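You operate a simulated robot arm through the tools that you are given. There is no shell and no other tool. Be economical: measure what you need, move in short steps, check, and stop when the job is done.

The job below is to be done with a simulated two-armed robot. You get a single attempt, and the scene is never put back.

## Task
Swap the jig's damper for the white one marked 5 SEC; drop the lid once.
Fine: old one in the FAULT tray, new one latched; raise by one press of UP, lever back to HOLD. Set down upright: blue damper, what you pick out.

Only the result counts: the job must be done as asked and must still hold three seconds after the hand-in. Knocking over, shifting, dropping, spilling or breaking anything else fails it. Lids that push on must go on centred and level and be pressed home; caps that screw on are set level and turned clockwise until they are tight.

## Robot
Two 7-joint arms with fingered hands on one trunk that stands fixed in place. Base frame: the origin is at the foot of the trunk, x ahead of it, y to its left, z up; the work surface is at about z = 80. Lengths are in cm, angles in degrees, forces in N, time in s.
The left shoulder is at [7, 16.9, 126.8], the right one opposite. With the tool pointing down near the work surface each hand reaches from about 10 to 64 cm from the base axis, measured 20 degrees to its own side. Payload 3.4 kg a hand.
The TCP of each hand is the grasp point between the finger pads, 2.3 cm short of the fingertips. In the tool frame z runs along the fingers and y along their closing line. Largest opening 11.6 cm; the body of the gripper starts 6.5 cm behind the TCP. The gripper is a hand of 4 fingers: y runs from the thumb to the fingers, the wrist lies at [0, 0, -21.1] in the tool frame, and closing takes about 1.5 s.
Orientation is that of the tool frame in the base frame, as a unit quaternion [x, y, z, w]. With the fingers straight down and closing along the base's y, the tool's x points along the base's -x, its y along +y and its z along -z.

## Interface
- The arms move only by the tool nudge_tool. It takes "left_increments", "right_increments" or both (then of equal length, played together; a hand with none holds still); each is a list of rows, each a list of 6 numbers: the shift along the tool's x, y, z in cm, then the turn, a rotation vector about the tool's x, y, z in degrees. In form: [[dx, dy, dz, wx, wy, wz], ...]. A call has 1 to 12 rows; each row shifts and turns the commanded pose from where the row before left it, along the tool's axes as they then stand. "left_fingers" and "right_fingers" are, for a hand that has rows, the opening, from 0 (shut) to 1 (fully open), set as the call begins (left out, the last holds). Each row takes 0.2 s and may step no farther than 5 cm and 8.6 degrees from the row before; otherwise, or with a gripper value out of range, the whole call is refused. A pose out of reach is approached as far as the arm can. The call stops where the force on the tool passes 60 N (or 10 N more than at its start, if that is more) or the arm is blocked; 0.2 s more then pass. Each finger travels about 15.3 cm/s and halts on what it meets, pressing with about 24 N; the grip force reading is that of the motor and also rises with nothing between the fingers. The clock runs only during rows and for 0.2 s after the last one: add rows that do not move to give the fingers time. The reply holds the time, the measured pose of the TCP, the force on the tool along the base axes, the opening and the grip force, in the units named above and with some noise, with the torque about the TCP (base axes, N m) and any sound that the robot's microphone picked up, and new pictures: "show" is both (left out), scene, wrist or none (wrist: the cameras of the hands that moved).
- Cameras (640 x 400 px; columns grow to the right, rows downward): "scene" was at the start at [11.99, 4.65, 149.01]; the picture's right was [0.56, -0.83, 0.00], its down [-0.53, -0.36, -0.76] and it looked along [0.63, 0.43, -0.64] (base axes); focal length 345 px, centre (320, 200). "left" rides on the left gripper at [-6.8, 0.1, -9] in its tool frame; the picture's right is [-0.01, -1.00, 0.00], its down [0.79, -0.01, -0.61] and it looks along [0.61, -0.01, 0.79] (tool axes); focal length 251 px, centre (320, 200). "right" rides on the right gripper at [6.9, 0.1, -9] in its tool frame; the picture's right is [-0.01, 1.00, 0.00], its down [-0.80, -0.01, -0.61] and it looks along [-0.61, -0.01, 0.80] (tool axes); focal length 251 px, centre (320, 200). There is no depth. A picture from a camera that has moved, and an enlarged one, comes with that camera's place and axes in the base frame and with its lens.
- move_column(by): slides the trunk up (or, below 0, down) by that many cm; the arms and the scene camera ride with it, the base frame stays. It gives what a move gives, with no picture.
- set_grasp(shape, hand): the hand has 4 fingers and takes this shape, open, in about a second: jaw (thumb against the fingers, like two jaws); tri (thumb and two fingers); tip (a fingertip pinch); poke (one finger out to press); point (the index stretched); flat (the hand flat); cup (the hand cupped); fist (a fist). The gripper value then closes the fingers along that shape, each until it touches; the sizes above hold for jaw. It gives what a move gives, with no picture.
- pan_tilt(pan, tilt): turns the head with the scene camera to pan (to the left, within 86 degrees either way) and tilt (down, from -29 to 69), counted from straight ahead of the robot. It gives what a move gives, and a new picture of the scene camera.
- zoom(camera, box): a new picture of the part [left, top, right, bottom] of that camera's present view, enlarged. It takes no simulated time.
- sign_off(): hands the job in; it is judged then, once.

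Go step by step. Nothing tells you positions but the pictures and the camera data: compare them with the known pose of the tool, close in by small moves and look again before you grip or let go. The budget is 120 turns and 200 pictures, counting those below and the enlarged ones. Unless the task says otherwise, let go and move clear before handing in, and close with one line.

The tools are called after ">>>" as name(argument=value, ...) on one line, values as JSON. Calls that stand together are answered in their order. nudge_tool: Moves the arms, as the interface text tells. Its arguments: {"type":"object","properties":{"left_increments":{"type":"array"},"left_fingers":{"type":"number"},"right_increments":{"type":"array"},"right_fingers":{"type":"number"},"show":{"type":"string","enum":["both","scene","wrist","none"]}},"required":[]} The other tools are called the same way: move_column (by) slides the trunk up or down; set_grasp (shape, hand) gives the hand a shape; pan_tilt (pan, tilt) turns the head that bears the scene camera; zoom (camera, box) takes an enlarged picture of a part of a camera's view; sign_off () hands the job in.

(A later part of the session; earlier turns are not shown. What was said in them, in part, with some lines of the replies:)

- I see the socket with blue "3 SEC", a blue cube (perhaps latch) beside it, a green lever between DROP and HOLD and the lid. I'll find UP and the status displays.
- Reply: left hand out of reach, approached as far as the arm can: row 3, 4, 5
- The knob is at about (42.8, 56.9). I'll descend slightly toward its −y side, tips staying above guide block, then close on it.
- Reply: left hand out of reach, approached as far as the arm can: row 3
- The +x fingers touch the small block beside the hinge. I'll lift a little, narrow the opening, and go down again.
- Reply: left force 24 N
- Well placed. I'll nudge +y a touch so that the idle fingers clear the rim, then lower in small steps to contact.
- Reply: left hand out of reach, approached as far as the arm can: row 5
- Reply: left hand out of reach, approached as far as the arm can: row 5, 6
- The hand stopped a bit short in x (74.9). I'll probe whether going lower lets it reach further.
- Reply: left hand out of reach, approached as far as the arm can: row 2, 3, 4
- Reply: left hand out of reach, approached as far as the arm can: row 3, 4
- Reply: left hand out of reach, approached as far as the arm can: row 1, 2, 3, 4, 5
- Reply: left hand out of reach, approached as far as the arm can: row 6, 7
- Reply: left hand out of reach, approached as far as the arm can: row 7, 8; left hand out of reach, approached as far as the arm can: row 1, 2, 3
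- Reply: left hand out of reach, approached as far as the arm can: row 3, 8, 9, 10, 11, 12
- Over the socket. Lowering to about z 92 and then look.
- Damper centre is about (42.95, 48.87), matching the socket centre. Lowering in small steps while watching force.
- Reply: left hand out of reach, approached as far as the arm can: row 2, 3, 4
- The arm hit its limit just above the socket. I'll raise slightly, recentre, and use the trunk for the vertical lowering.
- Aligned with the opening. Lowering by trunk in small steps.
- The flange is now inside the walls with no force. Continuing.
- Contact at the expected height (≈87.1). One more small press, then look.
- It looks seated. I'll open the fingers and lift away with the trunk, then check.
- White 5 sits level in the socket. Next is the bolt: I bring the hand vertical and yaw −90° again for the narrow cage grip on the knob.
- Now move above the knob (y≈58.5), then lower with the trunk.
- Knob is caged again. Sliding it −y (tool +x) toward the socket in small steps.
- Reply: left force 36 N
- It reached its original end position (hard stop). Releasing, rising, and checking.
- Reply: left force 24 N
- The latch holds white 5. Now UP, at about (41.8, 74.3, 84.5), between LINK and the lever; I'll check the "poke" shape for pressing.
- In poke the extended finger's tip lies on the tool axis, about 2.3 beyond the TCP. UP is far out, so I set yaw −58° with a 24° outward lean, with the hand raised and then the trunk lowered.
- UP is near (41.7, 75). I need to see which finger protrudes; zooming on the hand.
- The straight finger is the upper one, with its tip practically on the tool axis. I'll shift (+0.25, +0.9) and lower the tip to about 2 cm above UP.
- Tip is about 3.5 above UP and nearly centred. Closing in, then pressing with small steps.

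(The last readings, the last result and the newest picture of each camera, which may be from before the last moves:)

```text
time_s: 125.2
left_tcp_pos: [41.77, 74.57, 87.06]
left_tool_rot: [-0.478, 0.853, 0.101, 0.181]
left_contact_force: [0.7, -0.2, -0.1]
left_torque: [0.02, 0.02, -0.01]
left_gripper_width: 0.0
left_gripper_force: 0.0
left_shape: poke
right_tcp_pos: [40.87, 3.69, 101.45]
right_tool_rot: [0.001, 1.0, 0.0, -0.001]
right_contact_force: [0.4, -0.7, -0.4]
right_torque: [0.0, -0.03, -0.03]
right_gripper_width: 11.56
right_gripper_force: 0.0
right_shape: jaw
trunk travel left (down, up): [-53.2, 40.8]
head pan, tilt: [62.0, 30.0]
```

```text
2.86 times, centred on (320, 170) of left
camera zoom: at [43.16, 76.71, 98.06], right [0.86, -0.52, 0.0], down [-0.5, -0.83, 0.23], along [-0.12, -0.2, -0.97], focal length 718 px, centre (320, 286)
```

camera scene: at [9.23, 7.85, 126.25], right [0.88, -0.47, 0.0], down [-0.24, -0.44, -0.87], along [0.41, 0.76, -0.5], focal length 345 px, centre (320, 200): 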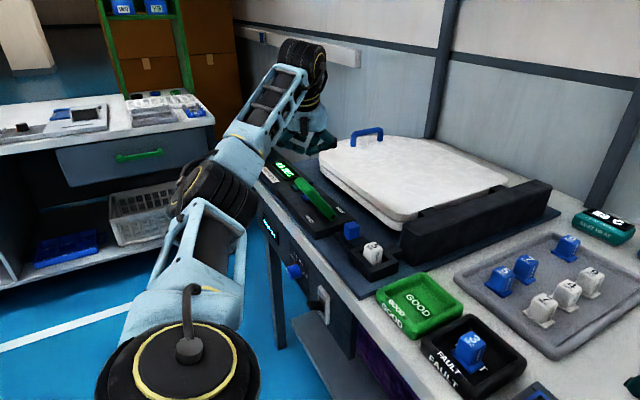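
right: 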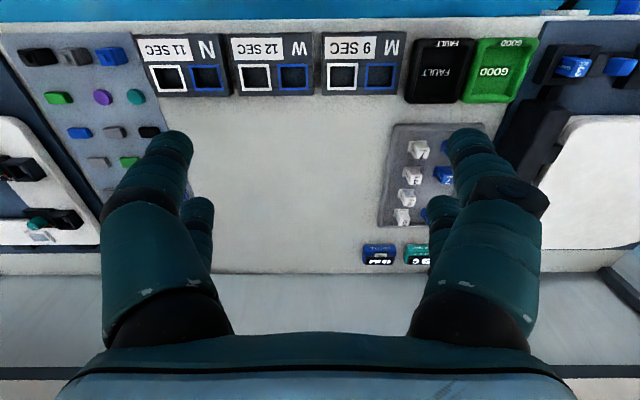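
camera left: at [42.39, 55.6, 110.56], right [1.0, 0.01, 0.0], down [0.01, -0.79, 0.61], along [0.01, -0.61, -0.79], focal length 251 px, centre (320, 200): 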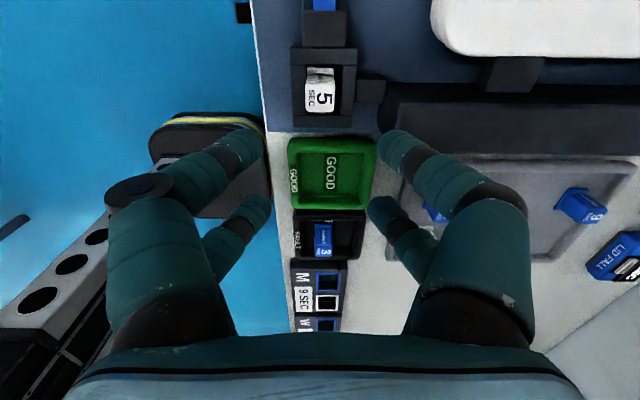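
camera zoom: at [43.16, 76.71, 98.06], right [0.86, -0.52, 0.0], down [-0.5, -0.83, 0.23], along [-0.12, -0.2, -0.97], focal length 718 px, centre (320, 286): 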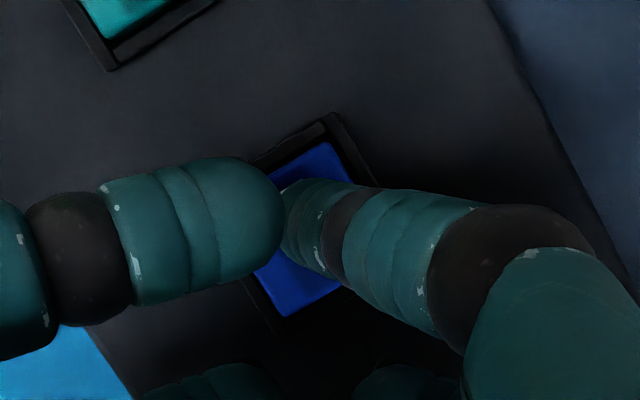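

>>> nudge_tool(left_increments=[[0.12, 0, 0.27, 0, 0, 0], [0.08, 0, 0.18, 0, 0, 0], [0, 0, 0, 0, 0, 0]], show="none")

>>> nudge_tool(left_increments=[[0.08, 0, 0.18, 0, 0, 0], [0.08, 0, 0.18, 0, 0, 0], [0, 0, 0, 0, 0, 0]], show="scene")

```text
time_s: 126.0
left_tcp_pos: [41.71, 74.42, 86.71]
left_tool_rot: [-0.477, 0.854, 0.101, 0.182]
left_contact_force: [-0.1, 0.8, -0.4]
left_torque: [0.02, -0.01, 0.01]
left_gripper_width: 0.0
left_gripper_force: 0.0
left_shape: poke
right_tcp_pos: [40.89, 3.75, 101.4]
right_tool_rot: [0.0, 1.0, 0.0, 0.0]
right_contact_force: [-0.2, 0.4, -0.1]
right_torque: [0.0, -0.01, -0.01]
right_gripper_width: 11.6
right_gripper_force: 0.1
right_shape: jaw
trunk travel left (down, up): [-53.2, 40.8]
head pan, tilt: [62.0, 30.0]
```

```text
time_s: 126.8
left_tcp_pos: [41.68, 74.33, 86.26]
left_tool_rot: [-0.477, 0.854, 0.101, 0.183]
left_contact_force: [1.5, 0.9, 5.7]
left_torque: [0.03, -0.06, -0.01]
left_gripper_width: 0.0
left_gripper_force: 0.0
left_shape: poke
right_tcp_pos: [40.75, 3.63, 101.42]
right_tool_rot: [0.0, 1.0, 0.001, 0.0]
right_contact_force: [-0.5, 1.2, 1.0]
right_torque: [0.02, 0.0, 0.01]
right_gripper_width: 11.59
right_gripper_force: 0.0
right_shape: jaw
trunk travel left (down, up): [-53.2, 40.8]
head pan, tilt: [62.0, 30.0]
heard: click
camera scene: at [9.16, 7.75, 126.28], right [0.88, -0.47, 0.0], down [-0.23, -0.44, -0.87], along [0.41, 0.77, -0.5], focal length 345 px, centre (320, 200)
```

scene: 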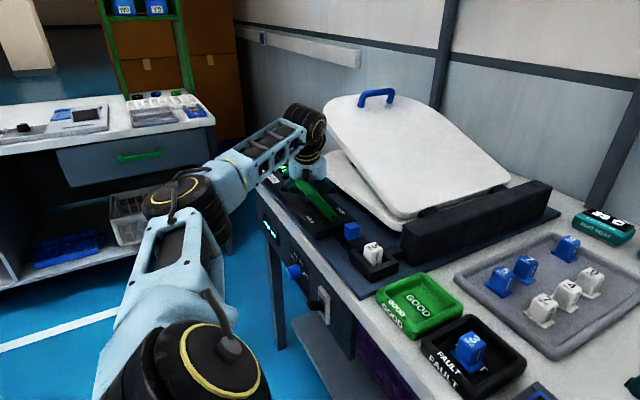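

A click, and the lid is rising. Retract straight up and let it finish.

>>> nudge_tool(left_increments=[[-0.41, 0, -0.91, 0, 0, 0], [-1.22, 0, -2.74, 0, 0, 0], [-1.63, 0, -3.65, 0, 0, 0], [0, 0, 0, 0, 0, 0], [0, 0, 0, 0, 0, 0], [0, 0, 0, 0, 0, 0], [0, 0, 0, 0, 0, 0]], show="scene")

>>> zoom(camera="left", box=[0, 0, 640, 400])

```text
time_s: 128.4
left_tcp_pos: [41.62, 74.81, 93.91]
left_tool_rot: [-0.478, 0.853, 0.101, 0.182]
left_contact_force: [-0.2, -0.2, 0.3]
left_torque: [-0.03, 0.0, -0.02]
left_gripper_width: 0.0
left_gripper_force: 0.2
left_shape: poke
right_tcp_pos: [40.89, 3.71, 101.5]
right_tool_rot: [0.0, 1.0, 0.0, 0.0]
right_contact_force: [-0.2, 0.4, 0.2]
right_torque: [-0.01, -0.03, 0.0]
right_gripper_width: 11.61
right_gripper_force: 0.0
right_shape: jaw
trunk travel left (down, up): [-53.2, 40.8]
head pan, tilt: [62.0, 30.0]
camera scene: at [9.22, 7.86, 126.26], right [0.88, -0.47, 0.0], down [-0.23, -0.44, -0.87], along [0.41, 0.76, -0.5], focal length 345 px, centre (320, 200)
```

scene: 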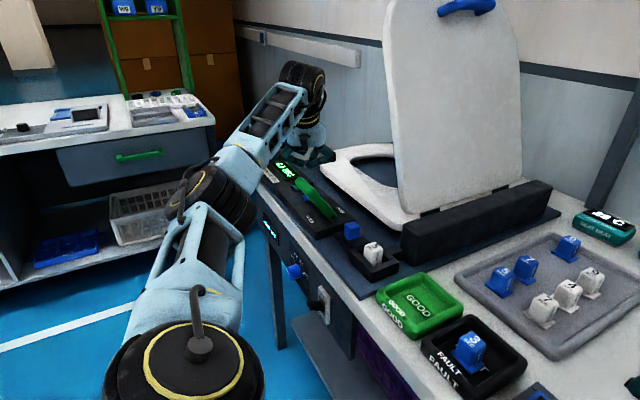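

```text
1.00 times, centred on (320, 200) of left (not enlarged: the box is as wide or as high as the picture)
camera zoom: at [43.06, 76.98, 104.95], right [0.86, -0.52, 0.0], down [-0.5, -0.83, 0.23], along [-0.12, -0.2, -0.97], focal length 251 px, centre (320, 200)
```

zoom: 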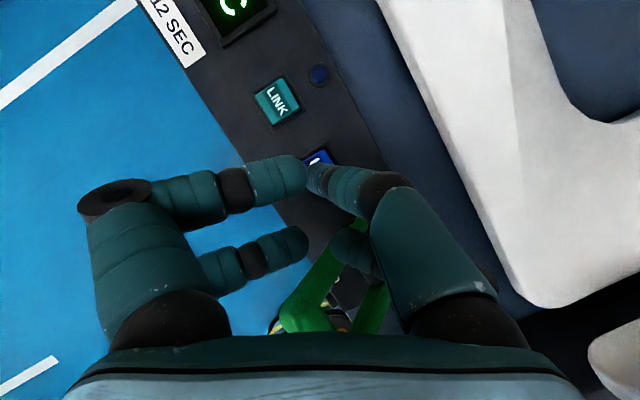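

The lid is up. For the lever I'll use closed jaw fingers; I move up and in front of the lever, rolling the hand so the finger pairs lie along y.

>>> nudge_tool(left_increments=[[-1.63, 0, -3.65, 0, 0, 0], [0, 0, 0, 0, 0, 0]], show="none")

>>> set_grasp(hand="left", shape="jaw")

>>> nudge_tool(left_increments=[[2.56, 1.03, -1.5, 0, 0, 0], [2.56, 1.03, -1.5, 0, 0, 0], [2.56, 1.03, -1.5, 0, 0, 0], [2.56, 1.03, -1.5, 0, 0, 0], [0, 0, 0, 0, 0, -7.9], [0, 0, 0, 0, 0, -7.9], [0, 0, 0, 0, 0, -7.9], [0, 0, 0, 0, 0, -7.8], [0, 0, 0, 0, 0, 0]], left_fingers=0.0, show="both")

>>> zoom(camera="scene", box=[240, 140, 360, 240])

```text
time_s: 129.0
left_tcp_pos: [41.4, 74.81, 97.79]
left_tool_rot: [-0.478, 0.853, 0.101, 0.182]
left_contact_force: [1.1, 0.7, 0.0]
left_torque: [-0.01, -0.06, 0.0]
left_gripper_width: 0.01
left_gripper_force: 0.0
left_shape: poke
right_tcp_pos: [40.93, 3.89, 101.35]
right_tool_rot: [-0.001, 1.0, 0.0, 0.0]
right_contact_force: [0.2, 1.0, 0.6]
right_torque: [-0.03, 0.01, 0.0]
right_gripper_width: 11.56
right_gripper_force: 0.0
right_shape: jaw
trunk travel left (down, up): [-53.2, 40.8]
head pan, tilt: [62.0, 30.0]
```

```text
time_s: 129.9
left_tcp_pos: [41.51, 74.65, 97.83]
left_tool_rot: [-0.477, 0.854, 0.101, 0.183]
left_contact_force: [-1.0, 0.0, 1.1]
left_torque: [-0.02, -0.01, 0.0]
left_gripper_width: 11.57
left_gripper_force: 0.0
left_shape: jaw
right_tcp_pos: [41.0, 3.72, 101.36]
right_tool_rot: [-0.001, 1.0, 0.001, 0.0]
right_contact_force: [0.2, 0.0, -0.3]
right_torque: [0.03, -0.01, 0.0]
right_gripper_width: 11.59
right_gripper_force: 0.1
right_shape: jaw
trunk travel left (down, up): [-53.2, 40.8]
head pan, tilt: [62.0, 30.0]
```

```text
time_s: 131.9
left_tcp_pos: [32.04, 66.54, 99.36]
left_tool_rot: [0.693, -0.69, -0.049, -0.203]
left_contact_force: [-0.2, 0.0, -0.5]
left_torque: [-0.02, -0.02, -0.02]
left_gripper_width: 0.02
left_gripper_force: 23.8
left_shape: jaw
right_tcp_pos: [40.85, 3.74, 101.42]
right_tool_rot: [0.0, 1.0, -0.001, 0.0]
right_contact_force: [-0.5, -0.2, 0.1]
right_torque: [0.03, -0.02, -0.03]
right_gripper_width: 11.6
right_gripper_force: 0.0
right_shape: jaw
trunk travel left (down, up): [-53.2, 40.8]
head pan, tilt: [62.0, 30.0]
camera scene: at [9.2, 7.85, 126.26], right [0.88, -0.47, 0.0], down [-0.23, -0.44, -0.87], along [0.41, 0.76, -0.5], focal length 345 px, centre (320, 200)
camera left: at [29.81, 69.79, 110.07], right [0.98, -0.03, 0.22], down [-0.09, -0.96, 0.28], along [0.2, -0.29, -0.93], focal length 251 px, centre (320, 200)
```

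scene: 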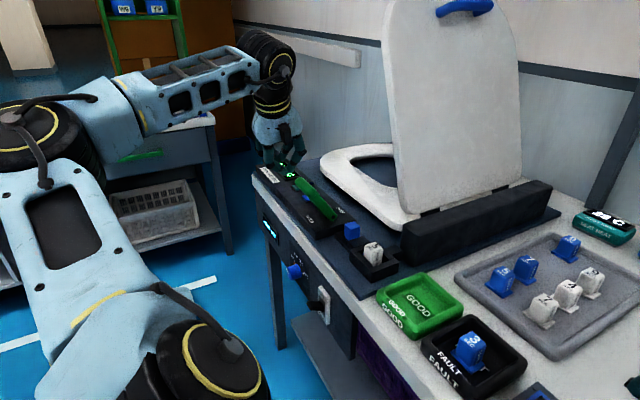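
left: 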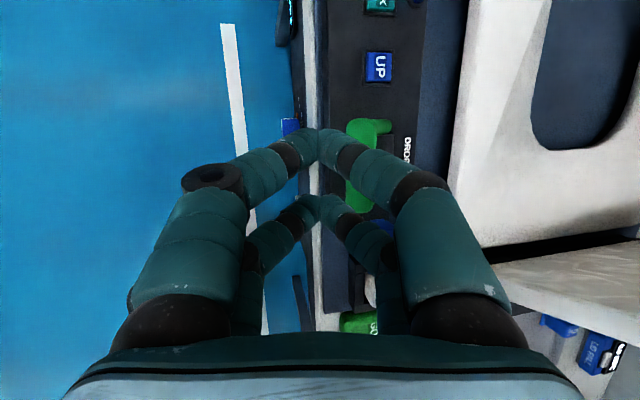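

```text
4.00 times, centred on (300, 190) of scene
camera zoom: at [9.2, 7.85, 126.26], right [0.88, -0.47, 0.0], down [-0.23, -0.44, -0.87], along [0.41, 0.76, -0.5], focal length 1380 px, centre (400, 240)
```

zoom: 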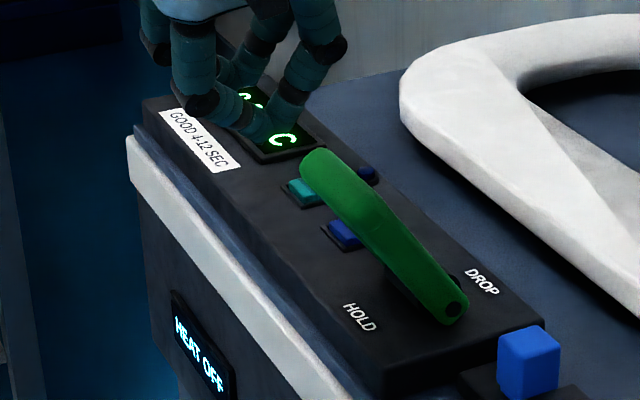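

The lever bar is at about (37.2, 67, 91) with the pivot near (42.2, 85). I'll lower the closed fingers in front of the bar.

>>> nudge_tool(left_increments=[[1.36, 0.84, 3.56, 0, 0, 0], [1.36, 0.84, 3.56, 0, 0, 0], [0, 0, 0, 0, 0, 0]], show="wrist")

>>> zoom(camera="scene", box=[240, 140, 360, 240])

```text
time_s: 132.7
left_tcp_pos: [31.94, 66.67, 91.81]
left_tool_rot: [0.692, -0.691, -0.049, -0.202]
left_contact_force: [0.3, 0.6, 0.6]
left_torque: [0.01, -0.02, 0.0]
left_gripper_width: 0.0
left_gripper_force: 23.5
left_shape: jaw
right_tcp_pos: [40.78, 3.71, 101.44]
right_tool_rot: [0.0, 1.0, 0.0, 0.0]
right_contact_force: [-0.8, -0.1, -0.4]
right_torque: [0.02, 0.02, 0.01]
right_gripper_width: 11.61
right_gripper_force: 0.1
right_shape: jaw
trunk travel left (down, up): [-53.2, 40.8]
head pan, tilt: [62.0, 30.0]
camera left: at [29.77, 69.91, 102.38], right [0.98, -0.03, 0.22], down [-0.09, -0.96, 0.28], along [0.2, -0.29, -0.94], focal length 251 px, centre (320, 200)
```

left: 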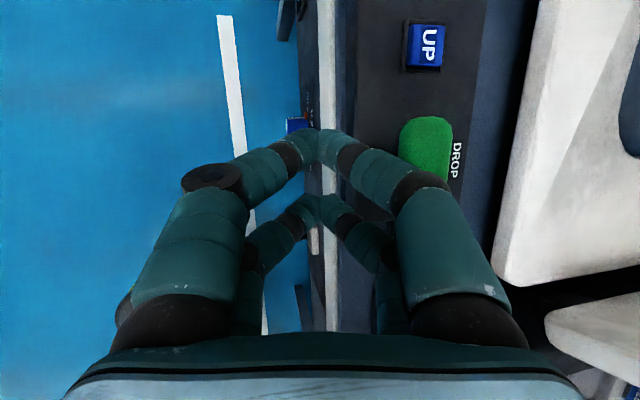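

```text
4.00 times, centred on (300, 190) of scene
camera zoom: at [9.18, 7.82, 126.27], right [0.88, -0.47, 0.0], down [-0.23, -0.44, -0.87], along [0.41, 0.76, -0.5], focal length 1380 px, centre (400, 240)
```

zoom: 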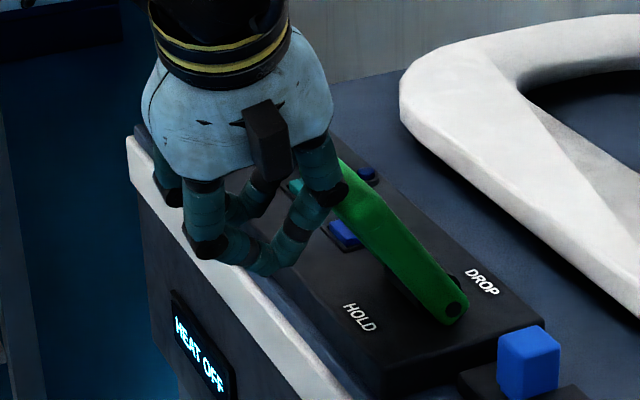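

Pushing with the V's outer face could bind, so I'll straddle the bar instead: rise, centre over it, open, then lower around it.

>>> nudge_tool(left_increments=[[-1.05, -0.64, -2.74, 0, 0, 0], [-1.05, -0.64, -2.74, 0, 0, 0], [0.68, -2.6, 0.35, 0, 0, 0], [0.67, -2.6, 0.35, 0, 0, 0], [0, 0, 0, 0, 0, 0]], show="none")

>>> nudge_tool(left_increments=[[0, 0, 0, 0, 0, 0], [0, 0, 0, 0, 0, 0], [0, 0, 0, 0, 0, 0]], left_fingers=0.55, show="wrist")

>>> zoom(camera="scene", box=[240, 140, 360, 240])

```text
time_s: 133.9
left_tcp_pos: [37.09, 65.41, 97.78]
left_tool_rot: [0.692, -0.691, -0.048, -0.202]
left_contact_force: [-1.0, 0.5, -0.3]
left_torque: [0.01, -0.02, 0.04]
left_gripper_width: 0.02
left_gripper_force: 23.9
left_shape: jaw
right_tcp_pos: [40.84, 3.8, 101.53]
right_tool_rot: [0.001, 1.0, 0.0, 0.001]
right_contact_force: [0.0, -0.6, 0.3]
right_torque: [-0.03, -0.01, -0.01]
right_gripper_width: 11.59
right_gripper_force: 0.0
right_shape: jaw
trunk travel left (down, up): [-53.2, 40.8]
head pan, tilt: [62.0, 30.0]
```

```text
time_s: 134.7
left_tcp_pos: [37.2, 65.33, 97.62]
left_tool_rot: [-0.691, 0.692, 0.047, 0.203]
left_contact_force: [-0.7, -0.2, -1.0]
left_torque: [-0.01, 0.0, -0.01]
left_gripper_width: 6.32
left_gripper_force: 0.0
left_shape: jaw
right_tcp_pos: [40.86, 3.69, 101.24]
right_tool_rot: [0.0, 1.0, 0.0, 0.0]
right_contact_force: [0.1, -0.1, -0.6]
right_torque: [-0.02, 0.01, 0.0]
right_gripper_width: 11.57
right_gripper_force: 0.0
right_shape: jaw
trunk travel left (down, up): [-53.2, 40.8]
head pan, tilt: [62.0, 30.0]
camera left: at [34.98, 68.6, 108.23], right [0.98, -0.03, 0.22], down [-0.09, -0.96, 0.28], along [0.2, -0.29, -0.94], focal length 251 px, centre (320, 200)
```

left: 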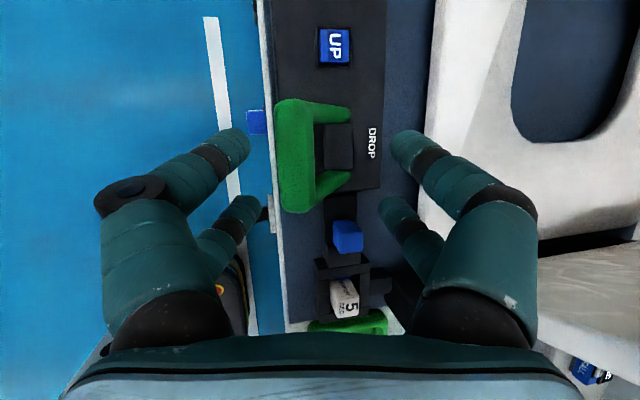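

```text
4.00 times, centred on (300, 190) of scene
camera zoom: at [9.22, 7.85, 126.26], right [0.88, -0.47, 0.0], down [-0.23, -0.44, -0.87], along [0.41, 0.76, -0.5], focal length 1380 px, centre (400, 240)
```

zoom: 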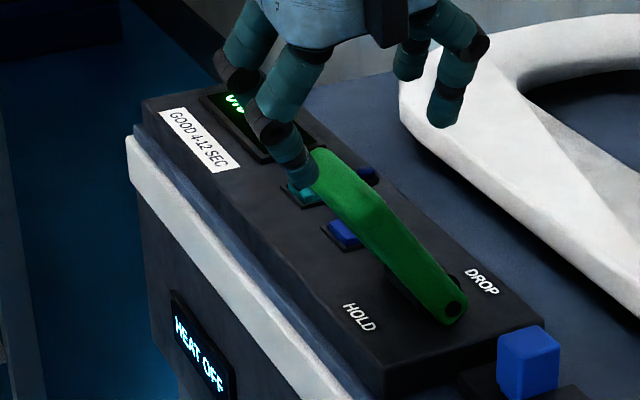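

The bar (x 35.7–38.3, y 62.7–70.3) lies between the fingers. Lowering around it.

>>> nudge_tool(left_increments=[[0.84, 0.9, 2.75, 0, 0, 0], [0.84, 0.9, 2.75, 0, 0, 0], [0, 0, 0, 0, 0, 0]], show="wrist")

>>> zoom(camera="scene", box=[240, 140, 360, 240])

```text
time_s: 135.5
left_tcp_pos: [36.81, 65.67, 91.89]
left_tool_rot: [-0.691, 0.693, 0.048, 0.203]
left_contact_force: [0.3, 0.0, -0.4]
left_torque: [0.02, 0.03, 0.03]
left_gripper_width: 6.32
left_gripper_force: 0.1
left_shape: jaw
right_tcp_pos: [40.82, 3.66, 101.38]
right_tool_rot: [0.0, 1.0, -0.001, 0.0]
right_contact_force: [-0.3, -0.1, -0.3]
right_torque: [-0.04, 0.0, -0.01]
right_gripper_width: 11.59
right_gripper_force: 0.1
right_shape: jaw
trunk travel left (down, up): [-53.2, 40.8]
head pan, tilt: [62.0, 30.0]
camera left: at [34.51, 68.88, 102.38], right [0.98, -0.03, 0.22], down [-0.09, -0.96, 0.28], along [0.2, -0.29, -0.94], focal length 251 px, centre (320, 200)
```

left: 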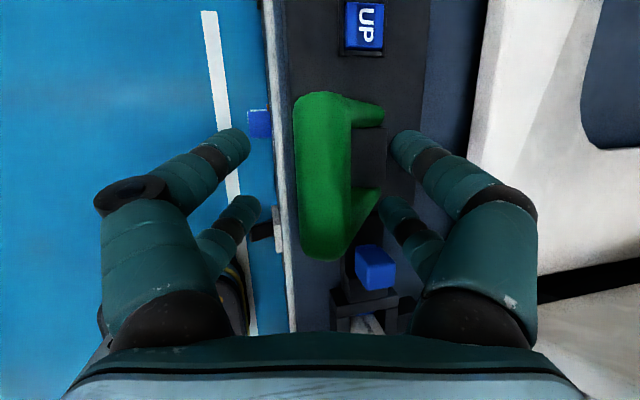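

```text
4.00 times, centred on (300, 190) of scene
camera zoom: at [9.2, 7.83, 126.26], right [0.88, -0.47, 0.0], down [-0.23, -0.44, -0.87], along [0.41, 0.76, -0.5], focal length 1380 px, centre (400, 240)
```

zoom: 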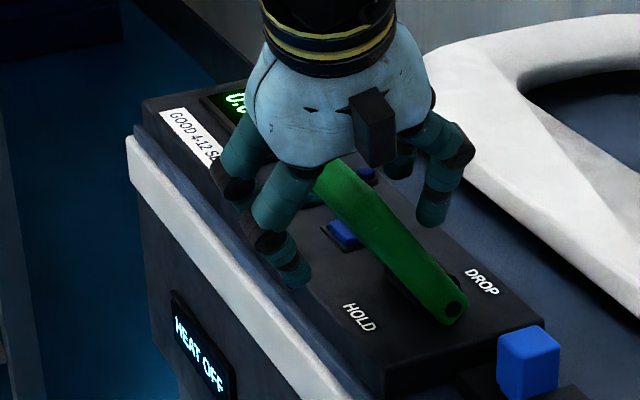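

The bar is straddled. Since time only runs during moves, I'll push +x now in steps and look.

>>> nudge_tool(left_increments=[[0.08, -1.81, 0.39, 0, 0, 0], [0.08, -1.81, 0.39, 0, 0, 0], [0.08, -1.81, 0.39, 0, 0, 0], [0.08, -1.81, 0.39, 0, 0, 0]], left_fingers=0.42, show="scene")

>>> zoom(camera="left", box=[200, 60, 440, 260])

```text
time_s: 136.5
left_tcp_pos: [44.58, 65.62, 91.78]
left_tool_rot: [0.692, -0.692, -0.048, -0.202]
left_contact_force: [1.8, 0.6, -0.7]
left_torque: [0.02, 0.01, -0.06]
left_gripper_width: 5.01
left_gripper_force: 0.1
left_shape: jaw
right_tcp_pos: [41.09, 3.67, 101.25]
right_tool_rot: [0.001, 1.0, 0.0, -0.001]
right_contact_force: [-0.2, 0.1, -0.1]
right_torque: [0.01, 0.01, -0.01]
right_gripper_width: 11.61
right_gripper_force: 0.1
right_shape: jaw
trunk travel left (down, up): [-53.2, 40.8]
head pan, tilt: [62.0, 30.0]
camera scene: at [9.43, 7.88, 126.23], right [0.88, -0.47, 0.0], down [-0.24, -0.44, -0.87], along [0.41, 0.76, -0.5], focal length 345 px, centre (320, 200)
```

scene: 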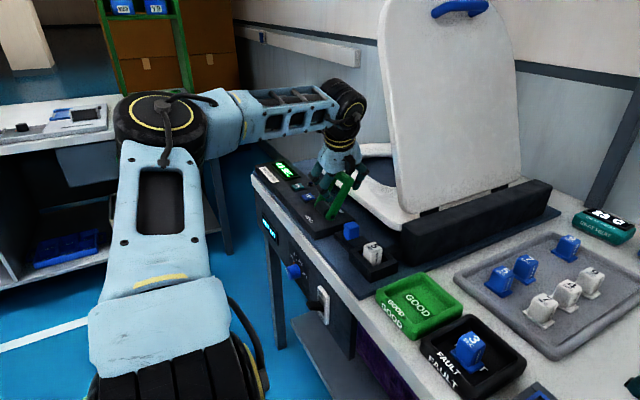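

```text
2.00 times, centred on (320, 160) of left
camera zoom: at [42.43, 68.78, 102.22], right [0.98, -0.03, 0.22], down [-0.09, -0.96, 0.28], along [0.2, -0.29, -0.94], focal length 503 px, centre (320, 280)
```

zoom: 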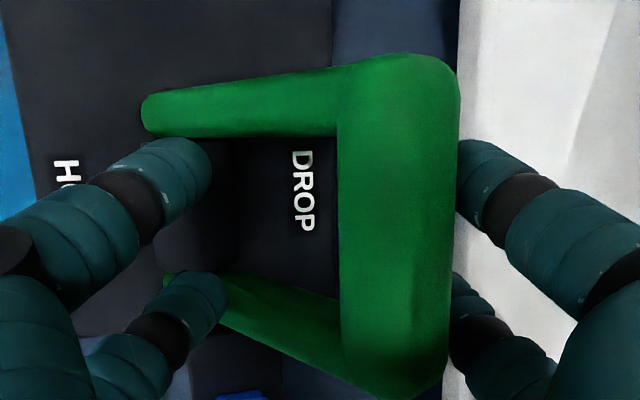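

The lever has gone over to the DROP side and rests near the +x fingers. I'll move a bit further +x, then rise clear and retreat toward the robot.

>>> nudge_tool(left_increments=[[0.07, -1.46, 0.32, 0, 0, 0], [0.05, -0.98, 0.21, 0, 0, 0], [-0.87, -0.535, -2.28, 0, 0, 0], [-0.87, -0.535, -2.28, 0, 0, 0], [-0.7, -0.43, -1.83, 0, 0, 0]], show="scene")

>>> zoom(camera="left", box=[160, 40, 480, 260])

```text
time_s: 137.7
left_tcp_pos: [46.77, 65.85, 98.74]
left_tool_rot: [-0.691, 0.692, 0.048, 0.203]
left_contact_force: [-1.2, 2.3, -0.7]
left_torque: [-0.04, 0.01, 0.08]
left_gripper_width: 4.87
left_gripper_force: 0.0
left_shape: jaw
right_tcp_pos: [40.93, 3.69, 101.51]
right_tool_rot: [0.0, 1.0, 0.0, 0.0]
right_contact_force: [0.0, -0.4, -0.2]
right_torque: [0.03, -0.01, 0.0]
right_gripper_width: 11.61
right_gripper_force: 0.1
right_shape: jaw
trunk travel left (down, up): [-53.2, 40.8]
head pan, tilt: [62.0, 30.0]
camera scene: at [9.22, 7.83, 126.26], right [0.88, -0.47, 0.0], down [-0.23, -0.44, -0.87], along [0.41, 0.76, -0.5], focal length 345 px, centre (320, 200)
```

scene: 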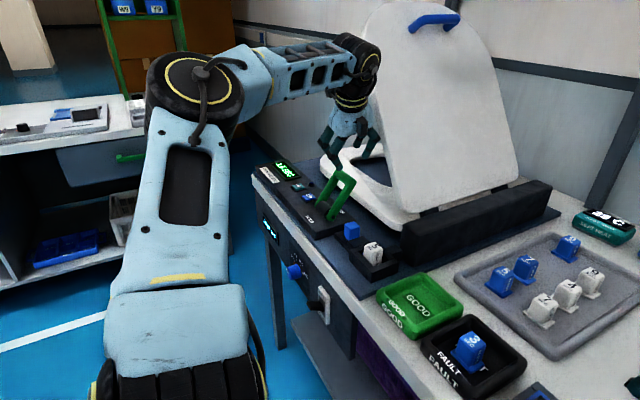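

```text
1.82 times, centred on (320, 150) of left
camera zoom: at [44.67, 69.02, 109.25], right [0.98, -0.03, 0.22], down [-0.09, -0.96, 0.28], along [0.2, -0.29, -0.94], focal length 457 px, centre (320, 291)
```

zoom: 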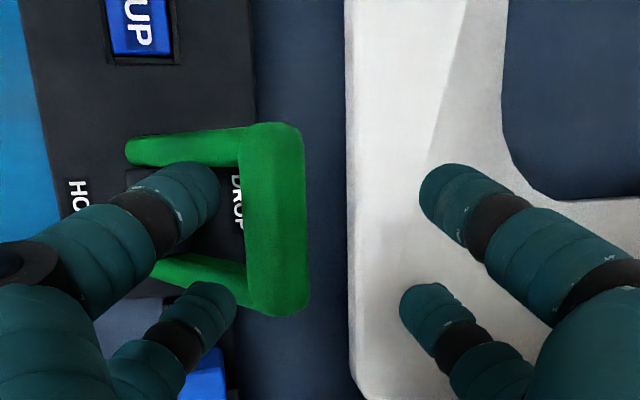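

The lid is descending. Retreating toward −x out of its path, above the lever.

>>> nudge_tool(left_increments=[[-0.17, 3.9, -0.85, 0, 0, 0], [-0.17, 3.9, -0.85, 0, 0, 0], [-0.17, 3.9, -0.85, 0, 0, 0], [0, 0, 0, 0, 0, 0]], show="scene")

```text
time_s: 138.7
left_tcp_pos: [35.0, 65.62, 98.62]
left_tool_rot: [0.692, -0.692, -0.048, -0.202]
left_contact_force: [0.9, 0.3, -0.5]
left_torque: [0.0, -0.03, -0.01]
left_gripper_width: 4.91
left_gripper_force: 0.0
left_shape: jaw
right_tcp_pos: [41.02, 3.72, 101.43]
right_tool_rot: [0.0, 1.0, -0.001, -0.001]
right_contact_force: [0.2, -0.4, -0.2]
right_torque: [-0.01, -0.01, 0.03]
right_gripper_width: 11.58
right_gripper_force: 0.1
right_shape: jaw
trunk travel left (down, up): [-53.2, 40.8]
head pan, tilt: [62.0, 30.0]
camera scene: at [9.31, 7.87, 126.25], right [0.88, -0.47, 0.0], down [-0.24, -0.44, -0.87], along [0.41, 0.76, -0.5], focal length 345 px, centre (320, 200)
```

scene: 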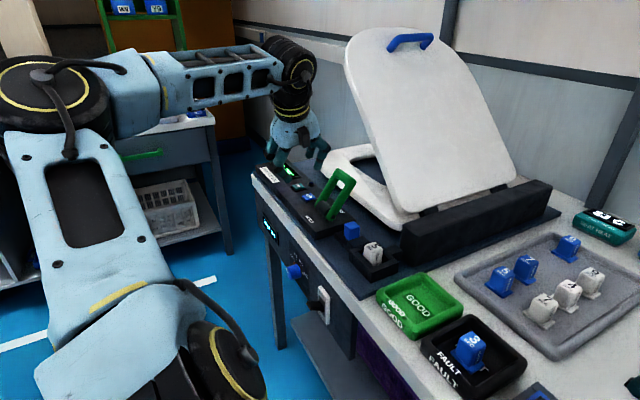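

Clear of the lid. Waiting for it to land.

>>> nudge_tool(left_increments=[[0, 0, 0, 0, 0, 0], [0, 0, 0, 0, 0, 0], [0, 0, 0, 0, 0, 0], [0, 0, 0, 0, 0, 0], [0, 0, 0, 0, 0, 0], [0, 0, 0, 0, 0, 0], [0, 0, 0, 0, 0, 0], [0, 0, 0, 0, 0, 0], [0, 0, 0, 0, 0, 0], [0, 0, 0, 0, 0, 0], [0, 0, 0, 0, 0, 0], [0, 0, 0, 0, 0, 0]], show="none")

>>> nudge_tool(left_increments=[[0, 0, 0, 0, 0, 0], [0, 0, 0, 0, 0, 0], [0, 0, 0, 0, 0, 0], [0, 0, 0, 0, 0, 0], [0, 0, 0, 0, 0, 0], [0, 0, 0, 0, 0, 0], [0, 0, 0, 0, 0, 0], [0, 0, 0, 0, 0, 0], [0, 0, 0, 0, 0, 0], [0, 0, 0, 0, 0, 0]], show="both")

>>> zoom(camera="scene", box=[240, 140, 400, 280])

```text
time_s: 141.3
left_tcp_pos: [35.07, 65.69, 98.76]
left_tool_rot: [0.692, -0.691, -0.049, -0.203]
left_contact_force: [0.2, 0.4, 0.6]
left_torque: [0.03, 0.01, 0.0]
left_gripper_width: 4.88
left_gripper_force: 0.0
left_shape: jaw
right_tcp_pos: [40.78, 3.77, 101.33]
right_tool_rot: [0.0, 1.0, 0.0, -0.001]
right_contact_force: [-0.8, 0.2, -0.9]
right_torque: [-0.01, 0.02, 0.01]
right_gripper_width: 11.58
right_gripper_force: 0.1
right_shape: jaw
trunk travel left (down, up): [-53.2, 40.8]
head pan, tilt: [62.0, 30.0]
```

```text
time_s: 143.5
left_tcp_pos: [34.99, 65.66, 98.79]
left_tool_rot: [0.692, -0.691, -0.048, -0.203]
left_contact_force: [0.1, 0.4, 0.2]
left_torque: [0.02, 0.02, 0.0]
left_gripper_width: 4.86
left_gripper_force: 0.0
left_shape: jaw
right_tcp_pos: [40.94, 3.76, 101.37]
right_tool_rot: [0.0, 1.0, 0.001, 0.0]
right_contact_force: [0.0, -0.4, -0.1]
right_torque: [-0.03, -0.01, -0.02]
right_gripper_width: 11.58
right_gripper_force: 0.1
right_shape: jaw
trunk travel left (down, up): [-53.2, 40.8]
head pan, tilt: [62.0, 30.0]
camera scene: at [9.21, 7.85, 126.26], right [0.88, -0.47, 0.0], down [-0.23, -0.44, -0.87], along [0.41, 0.76, -0.5], focal length 345 px, centre (320, 200)
camera left: at [32.83, 68.88, 109.29], right [0.98, -0.03, 0.22], down [-0.09, -0.96, 0.28], along [0.2, -0.29, -0.94], focal length 251 px, centre (320, 200)
```

scene: 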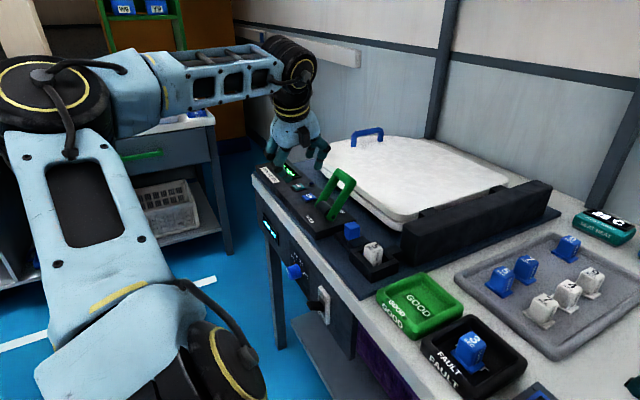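
left: 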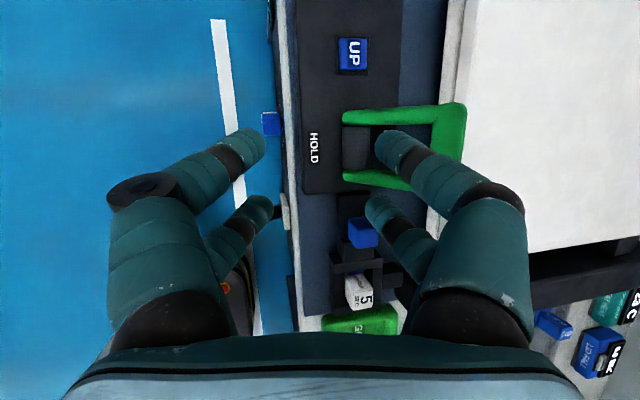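

```text
2.86 times, centred on (320, 210) of scene
camera zoom: at [9.21, 7.85, 126.26], right [0.88, -0.47, 0.0], down [-0.23, -0.44, -0.87], along [0.41, 0.76, -0.5], focal length 986 px, centre (320, 171)
```

zoom: 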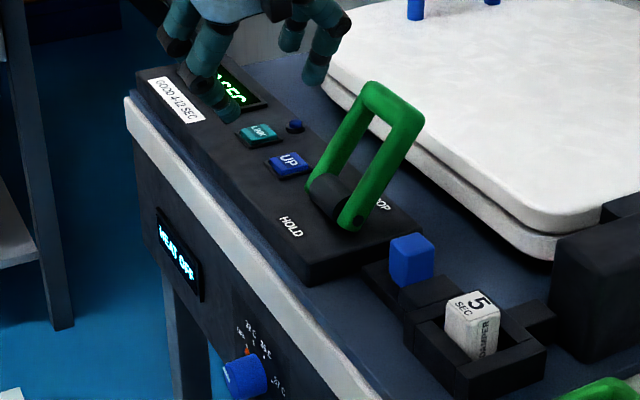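

The lid has landed after about 5 s. Now the lever back: I go over the bar (now at x≈47.7), straddling it again.

>>> nudge_tool(left_increments=[[0.13, -2.98, 0.65, 0, 0, 0], [0.13, -2.98, 0.65, 0, 0, 0], [0.13, -2.98, 0.65, 0, 0, 0], [0.13, -2.98, 0.65, 0, 0, 0], [0.7, 0.43, 1.83, 0, 0, 0], [0, 0, 0, 0, 0, 0]], show="none")

>>> zoom(camera="left", box=[160, 60, 480, 260])

>>> zoom(camera="scene", box=[260, 120, 400, 240])

```text
time_s: 144.9
left_tcp_pos: [47.1, 65.74, 96.81]
left_tool_rot: [-0.691, 0.692, 0.047, 0.202]
left_contact_force: [0.1, -0.1, 0.3]
left_torque: [0.01, 0.01, 0.04]
left_gripper_width: 4.89
left_gripper_force: 0.0
left_shape: jaw
right_tcp_pos: [40.81, 3.74, 101.37]
right_tool_rot: [0.0, 1.0, 0.0, 0.0]
right_contact_force: [0.2, 0.2, 0.2]
right_torque: [-0.01, -0.01, -0.02]
right_gripper_width: 11.6
right_gripper_force: 0.1
right_shape: jaw
trunk travel left (down, up): [-53.2, 40.8]
head pan, tilt: [62.0, 30.0]
```

```text
2.00 times, centred on (320, 160) of left
camera zoom: at [44.95, 68.89, 107.44], right [0.98, -0.03, 0.22], down [-0.09, -0.96, 0.28], along [0.2, -0.29, -0.94], focal length 503 px, centre (320, 280)
```

zoom: 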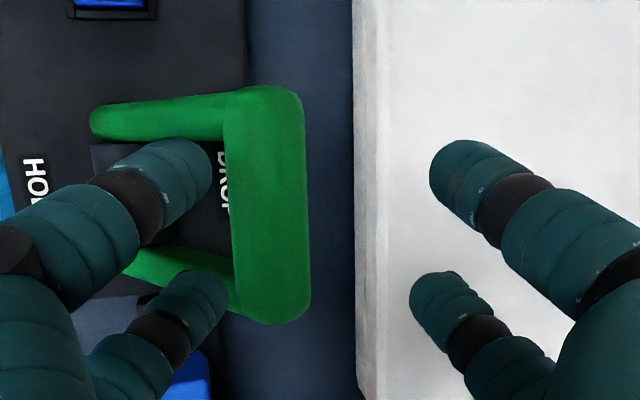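

```text
3.33 times, centred on (330, 180) of scene
camera zoom: at [9.25, 7.81, 126.26], right [0.88, -0.47, 0.0], down [-0.24, -0.44, -0.87], along [0.41, 0.76, -0.5], focal length 1150 px, centre (287, 267)
```

zoom: 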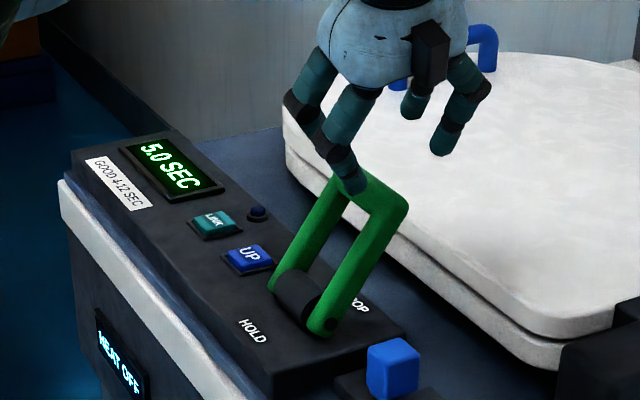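

The display reads 5.0 SEC. Bar centre is x≈46.8; I centre and lower around it.

>>> nudge_tool(left_increments=[[0.3, 1.0, 0.9, 0, 0, 0], [0.6, 0.35, 1.5, 0, 0, 0], [0.44, 0.28, 1.3, 0, 0, 0], [0, 0, 0, 0, 0, 0]], show="none")

>>> zoom(camera="left", box=[160, 60, 480, 260])

>>> zoom(camera="scene", box=[260, 120, 400, 240])

```text
time_s: 145.9
left_tcp_pos: [46.15, 65.73, 92.66]
left_tool_rot: [-0.691, 0.692, 0.048, 0.205]
left_contact_force: [-2.7, 4.0, 8.7]
left_torque: [0.01, 0.26, -0.1]
left_gripper_width: 4.91
left_gripper_force: 0.0
left_shape: jaw
right_tcp_pos: [40.93, 3.73, 101.45]
right_tool_rot: [0.0, 1.0, 0.0, 0.0]
right_contact_force: [0.2, 0.2, 0.3]
right_torque: [0.02, 0.0, 0.02]
right_gripper_width: 11.61
right_gripper_force: 0.0
right_shape: jaw
trunk travel left (down, up): [-53.2, 40.8]
head pan, tilt: [62.0, 30.0]
```

```text
2.00 times, centred on (320, 160) of left
camera zoom: at [43.97, 69.01, 103.23], right [0.98, -0.03, 0.22], down [-0.09, -0.96, 0.28], along [0.2, -0.29, -0.94], focal length 503 px, centre (320, 280)
```

zoom: 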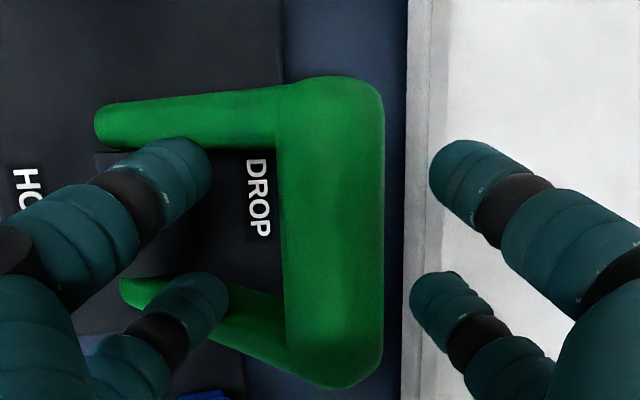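

```text
3.33 times, centred on (330, 180) of scene
camera zoom: at [9.08, 7.81, 126.29], right [0.88, -0.47, 0.0], down [-0.23, -0.44, -0.87], along [0.41, 0.77, -0.5], focal length 1150 px, centre (287, 267)
```

zoom: 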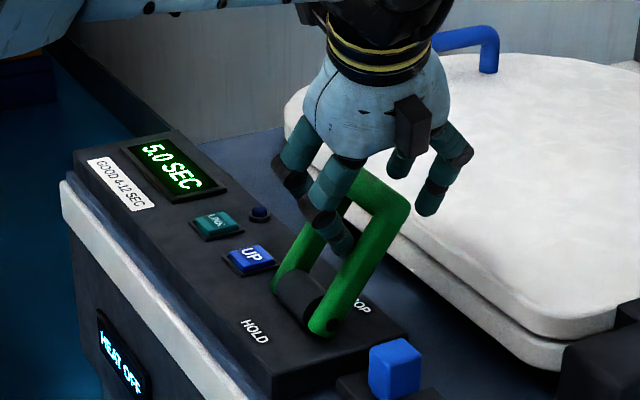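

Slight touch of one finger on a lever arm; I'll raise a hair and sweep −x to bring the bar over to HOLD.

>>> nudge_tool(left_increments=[[-0.12, -0.08, -0.32, 0, 0, 0], [-0.08, 1.81, -0.39, 0, 0, 0], [-0.08, 1.81, -0.39, 0, 0, 0], [-0.08, 1.81, -0.39, 0, 0, 0], [-0.08, 1.81, -0.39, 0, 0, 0]], show="scene")

>>> zoom(camera="left", box=[160, 60, 480, 260])

```text
time_s: 147.1
left_tcp_pos: [38.17, 65.34, 93.77]
left_tool_rot: [0.693, -0.689, -0.049, -0.209]
left_contact_force: [-3.4, 10.3, 48.1]
left_torque: [0.16, -1.64, 0.63]
left_gripper_width: 4.32
left_gripper_force: 24.1
left_shape: jaw
right_tcp_pos: [40.11, 3.36, 101.83]
right_tool_rot: [-0.001, 1.0, 0.002, 0.004]
right_contact_force: [-0.4, 1.0, 0.0]
right_torque: [0.02, -0.05, 0.02]
right_gripper_width: 11.6
right_gripper_force: 0.0
right_shape: jaw
trunk travel left (down, up): [-53.2, 40.8]
head pan, tilt: [62.0, 30.0]
camera scene: at [8.33, 7.3, 126.45], right [0.88, -0.47, 0.0], down [-0.23, -0.44, -0.87], along [0.41, 0.77, -0.49], focal length 345 px, centre (320, 200)
```

scene: 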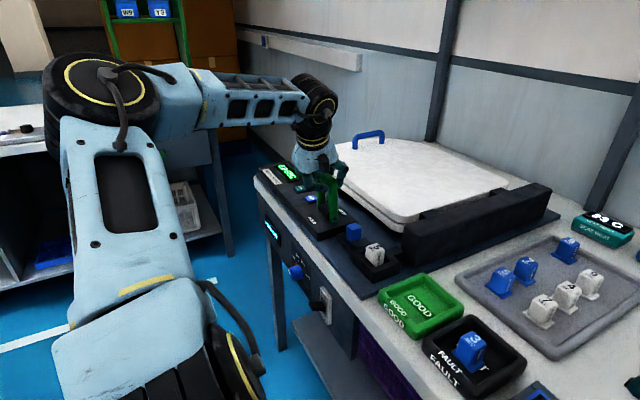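

```text
2.00 times, centred on (320, 160) of left
camera zoom: at [35.79, 68.46, 104.33], right [0.97, -0.03, 0.23], down [-0.09, -0.96, 0.27], along [0.21, -0.28, -0.94], focal length 503 px, centre (320, 280)
```

zoom: 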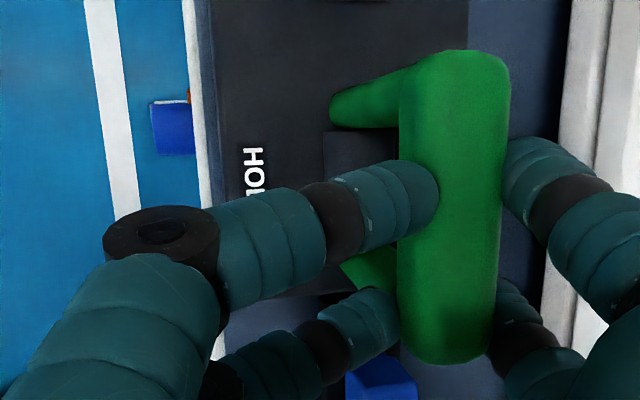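

The bar is at the top of its arc and pushing the hand up. I follow upward slightly and continue −x.

>>> nudge_tool(left_increments=[[-0.32, 0.8, -0.94, 0, 0, 0], [-0.08, 1.5, -0.33, 0, 0, 0], [-0.08, 1.5, -0.33, 0, 0, 0]], show="scene")

>>> zoom(camera="left", box=[160, 60, 480, 260])

```text
time_s: 147.9
left_tcp_pos: [34.83, 65.34, 93.47]
left_tool_rot: [-0.69, 0.694, 0.048, 0.199]
left_contact_force: [2.4, -16.2, 2.0]
left_torque: [0.01, -0.48, 0.05]
left_gripper_width: 3.64
left_gripper_force: 24.2
left_shape: jaw
right_tcp_pos: [40.96, 3.33, 101.24]
right_tool_rot: [0.0, 1.0, 0.003, 0.0]
right_contact_force: [-0.5, 0.5, 0.9]
right_torque: [-0.01, 0.03, 0.02]
right_gripper_width: 11.57
right_gripper_force: 0.1
right_shape: jaw
trunk travel left (down, up): [-53.2, 40.8]
head pan, tilt: [62.0, 30.0]
camera scene: at [9.22, 7.35, 126.24], right [0.88, -0.47, 0.0], down [-0.24, -0.44, -0.87], along [0.41, 0.77, -0.5], focal length 345 px, centre (320, 200)
```

scene: 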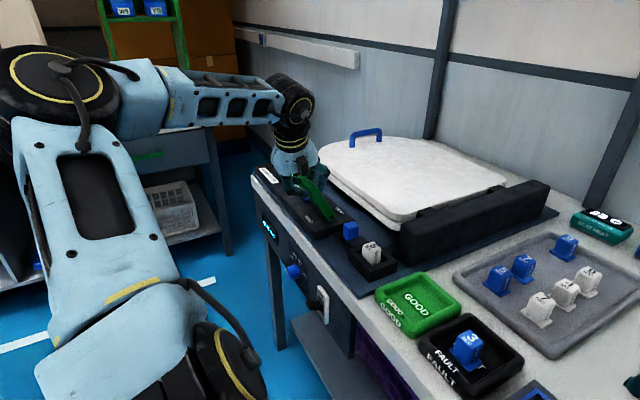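

```text
2.00 times, centred on (320, 160) of left
camera zoom: at [32.68, 68.64, 104.05], right [0.98, -0.03, 0.21], down [-0.09, -0.95, 0.28], along [0.19, -0.3, -0.93], focal length 503 px, centre (320, 280)
```

zoom: 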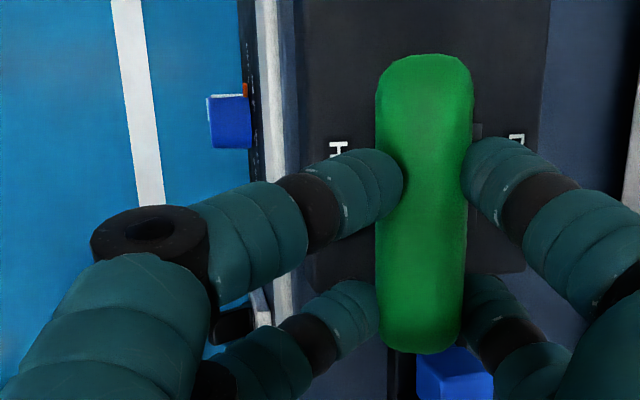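

The bar is near HOLD and the fingers are clamping it. I'll open, raise clear, and check.

>>> nudge_tool(left_increments=[[0, 0, 0, 0, 0, 0], [0, 0, 0, 0, 0, 0], [0, 0, 0, 0, 0, 0]], left_fingers=0.65, show="none")

>>> zoom(camera="left", box=[160, 60, 480, 260])

>>> zoom(camera="scene", box=[240, 130, 380, 250])

```text
time_s: 148.7
left_tcp_pos: [34.79, 65.92, 93.65]
left_tool_rot: [0.692, -0.692, -0.048, -0.202]
left_contact_force: [0.0, -0.1, -1.1]
left_torque: [0.03, 0.01, -0.01]
left_gripper_width: 7.48
left_gripper_force: 0.0
left_shape: jaw
right_tcp_pos: [40.95, 3.73, 101.38]
right_tool_rot: [0.001, 1.0, 0.0, -0.001]
right_contact_force: [0.4, -1.2, 0.1]
right_torque: [-0.03, -0.02, 0.02]
right_gripper_width: 11.6
right_gripper_force: 0.0
right_shape: jaw
trunk travel left (down, up): [-53.2, 40.8]
head pan, tilt: [62.0, 30.0]
```

```text
2.00 times, centred on (320, 160) of left
camera zoom: at [32.58, 69.19, 104.14], right [0.98, -0.03, 0.22], down [-0.09, -0.96, 0.28], along [0.2, -0.29, -0.94], focal length 503 px, centre (320, 280)
```

zoom: 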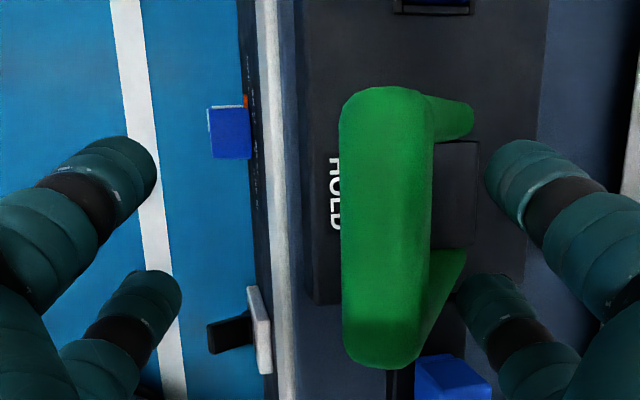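

```text
3.33 times, centred on (310, 190) of scene
camera zoom: at [9.23, 7.84, 126.26], right [0.88, -0.47, 0.0], down [-0.23, -0.44, -0.87], along [0.41, 0.76, -0.5], focal length 1150 px, centre (353, 233)
```

zoom: 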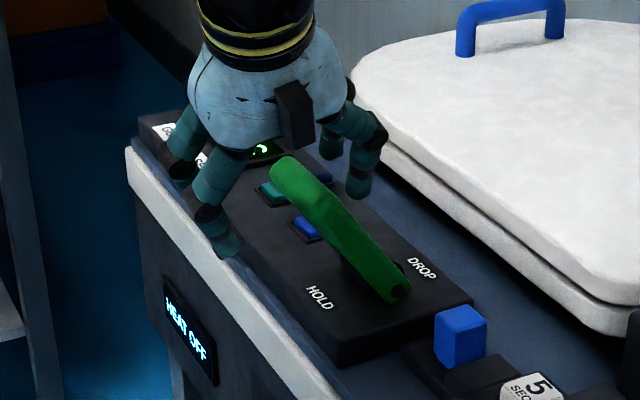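

The lever is back at HOLD. Rising clear and doing a final check of everything.

>>> nudge_tool(left_increments=[[-1.39, -0.85, -3.65, 0, 0, 0], [-1.39, -0.85, -3.65, 0, 0, 0], [-1.39, -0.85, -3.65, 0, 0, 0], [0, 0, 0, 0, 0, 0], [0, 0, 0, 0, 0, 0]], show="none")

>>> move_column(by=15)

>>> pan_tilt(pan=45, tilt=42)

>>> zoom(camera="scene", box=[150, 150, 310, 270])

>>> zoom(camera="scene", box=[280, 160, 500, 330])

```text
time_s: 149.9
left_tcp_pos: [34.84, 65.9, 105.55]
left_tool_rot: [0.693, -0.691, -0.049, -0.202]
left_contact_force: [-0.6, 0.1, -0.1]
left_torque: [-0.02, -0.01, 0.01]
left_gripper_width: 7.51
left_gripper_force: 0.1
left_shape: jaw
right_tcp_pos: [40.89, 3.74, 101.36]
right_tool_rot: [-0.001, 1.0, 0.0, 0.001]
right_contact_force: [0.0, 0.4, -0.6]
right_torque: [0.01, 0.02, -0.02]
right_gripper_width: 11.6
right_gripper_force: 0.1
right_shape: jaw
trunk travel left (down, up): [-53.2, 40.8]
head pan, tilt: [62.0, 30.0]
```

```text
time_s: 151.7
left_tcp_pos: [34.99, 65.87, 120.54]
left_tool_rot: [0.692, -0.691, -0.048, -0.203]
left_contact_force: [0.7, 0.7, 0.3]
left_torque: [0.0, 0.0, -0.01]
left_gripper_width: 7.48
left_gripper_force: 0.0
left_shape: jaw
right_tcp_pos: [40.82, 3.61, 116.28]
right_tool_rot: [-0.001, 1.0, -0.001, 0.0]
right_contact_force: [-0.2, 0.0, -0.2]
right_torque: [-0.03, 0.01, -0.02]
right_gripper_width: 11.59
right_gripper_force: 0.1
right_shape: jaw
trunk travel left (down, up): [-68.2, 25.8]
head pan, tilt: [62.0, 30.0]
```

```text
time_s: 152.5
left_tcp_pos: [35.0, 65.96, 120.61]
left_tool_rot: [0.692, -0.691, -0.049, -0.203]
left_contact_force: [-0.4, -0.1, 0.0]
left_torque: [-0.04, 0.02, 0.0]
left_gripper_width: 7.48
left_gripper_force: 0.0
left_shape: jaw
right_tcp_pos: [40.88, 3.79, 116.37]
right_tool_rot: [0.0, 1.0, 0.0, -0.001]
right_contact_force: [-0.8, -0.2, -0.5]
right_torque: [0.03, 0.0, -0.02]
right_gripper_width: 11.59
right_gripper_force: 0.1
right_shape: jaw
trunk travel left (down, up): [-68.2, 25.8]
head pan, tilt: [45.0, 42.0]
camera scene: at [10.87, 5.79, 139.44], right [0.71, -0.71, 0.0], down [-0.47, -0.47, -0.74], along [0.53, 0.53, -0.67], focal length 345 px, centre (320, 200)
```

scene: 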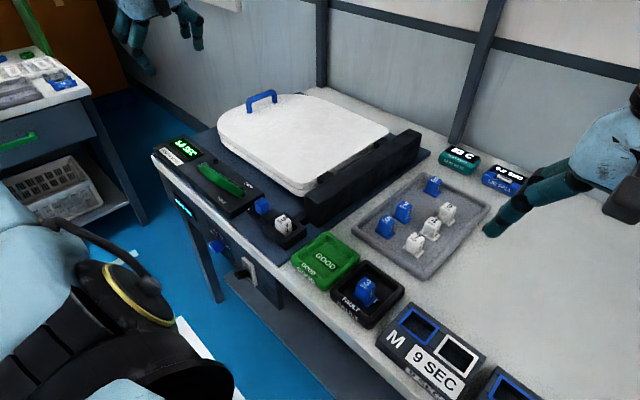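

```text
3.33 times, centred on (230, 210) of scene
camera zoom: at [10.87, 5.79, 139.44], right [0.71, -0.71, 0.0], down [-0.47, -0.47, -0.74], along [0.53, 0.53, -0.67], focal length 1150 px, centre (620, 167)
```

zoom: 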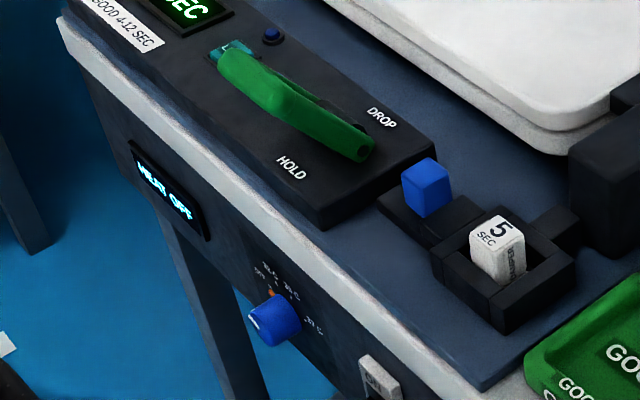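

```text
2.35 times, centred on (390, 245) of scene
camera zoom: at [10.87, 5.79, 139.44], right [0.71, -0.71, 0.0], down [-0.47, -0.47, -0.74], along [0.53, 0.53, -0.67], focal length 812 px, centre (155, 94)
```

zoom: 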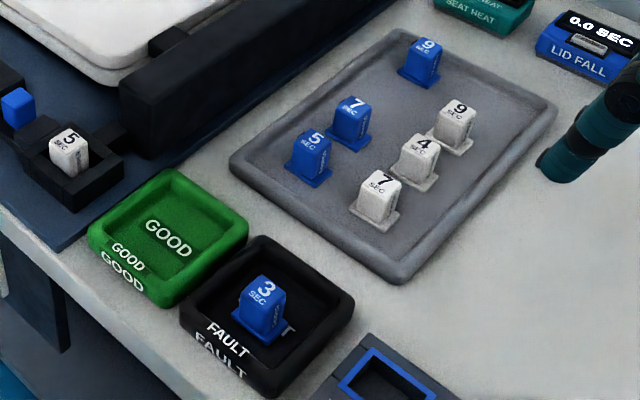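

The final views agree: blue 3 upright in FAULT, white 5 latched in the jig, lid down with 5.0 SEC on the jig display, lever at HOLD, and both hands clear.

>>> sign_off()

```text
The job is handed in.
```

The job is handed in: the blue 3 SEC damper stands upright in the FAULT tray, the white 5 SEC one is latched in the jig, and the lid was raised with one press of UP, dropped once (5.0 SEC on the jig display) and the lever is back at HOLD.
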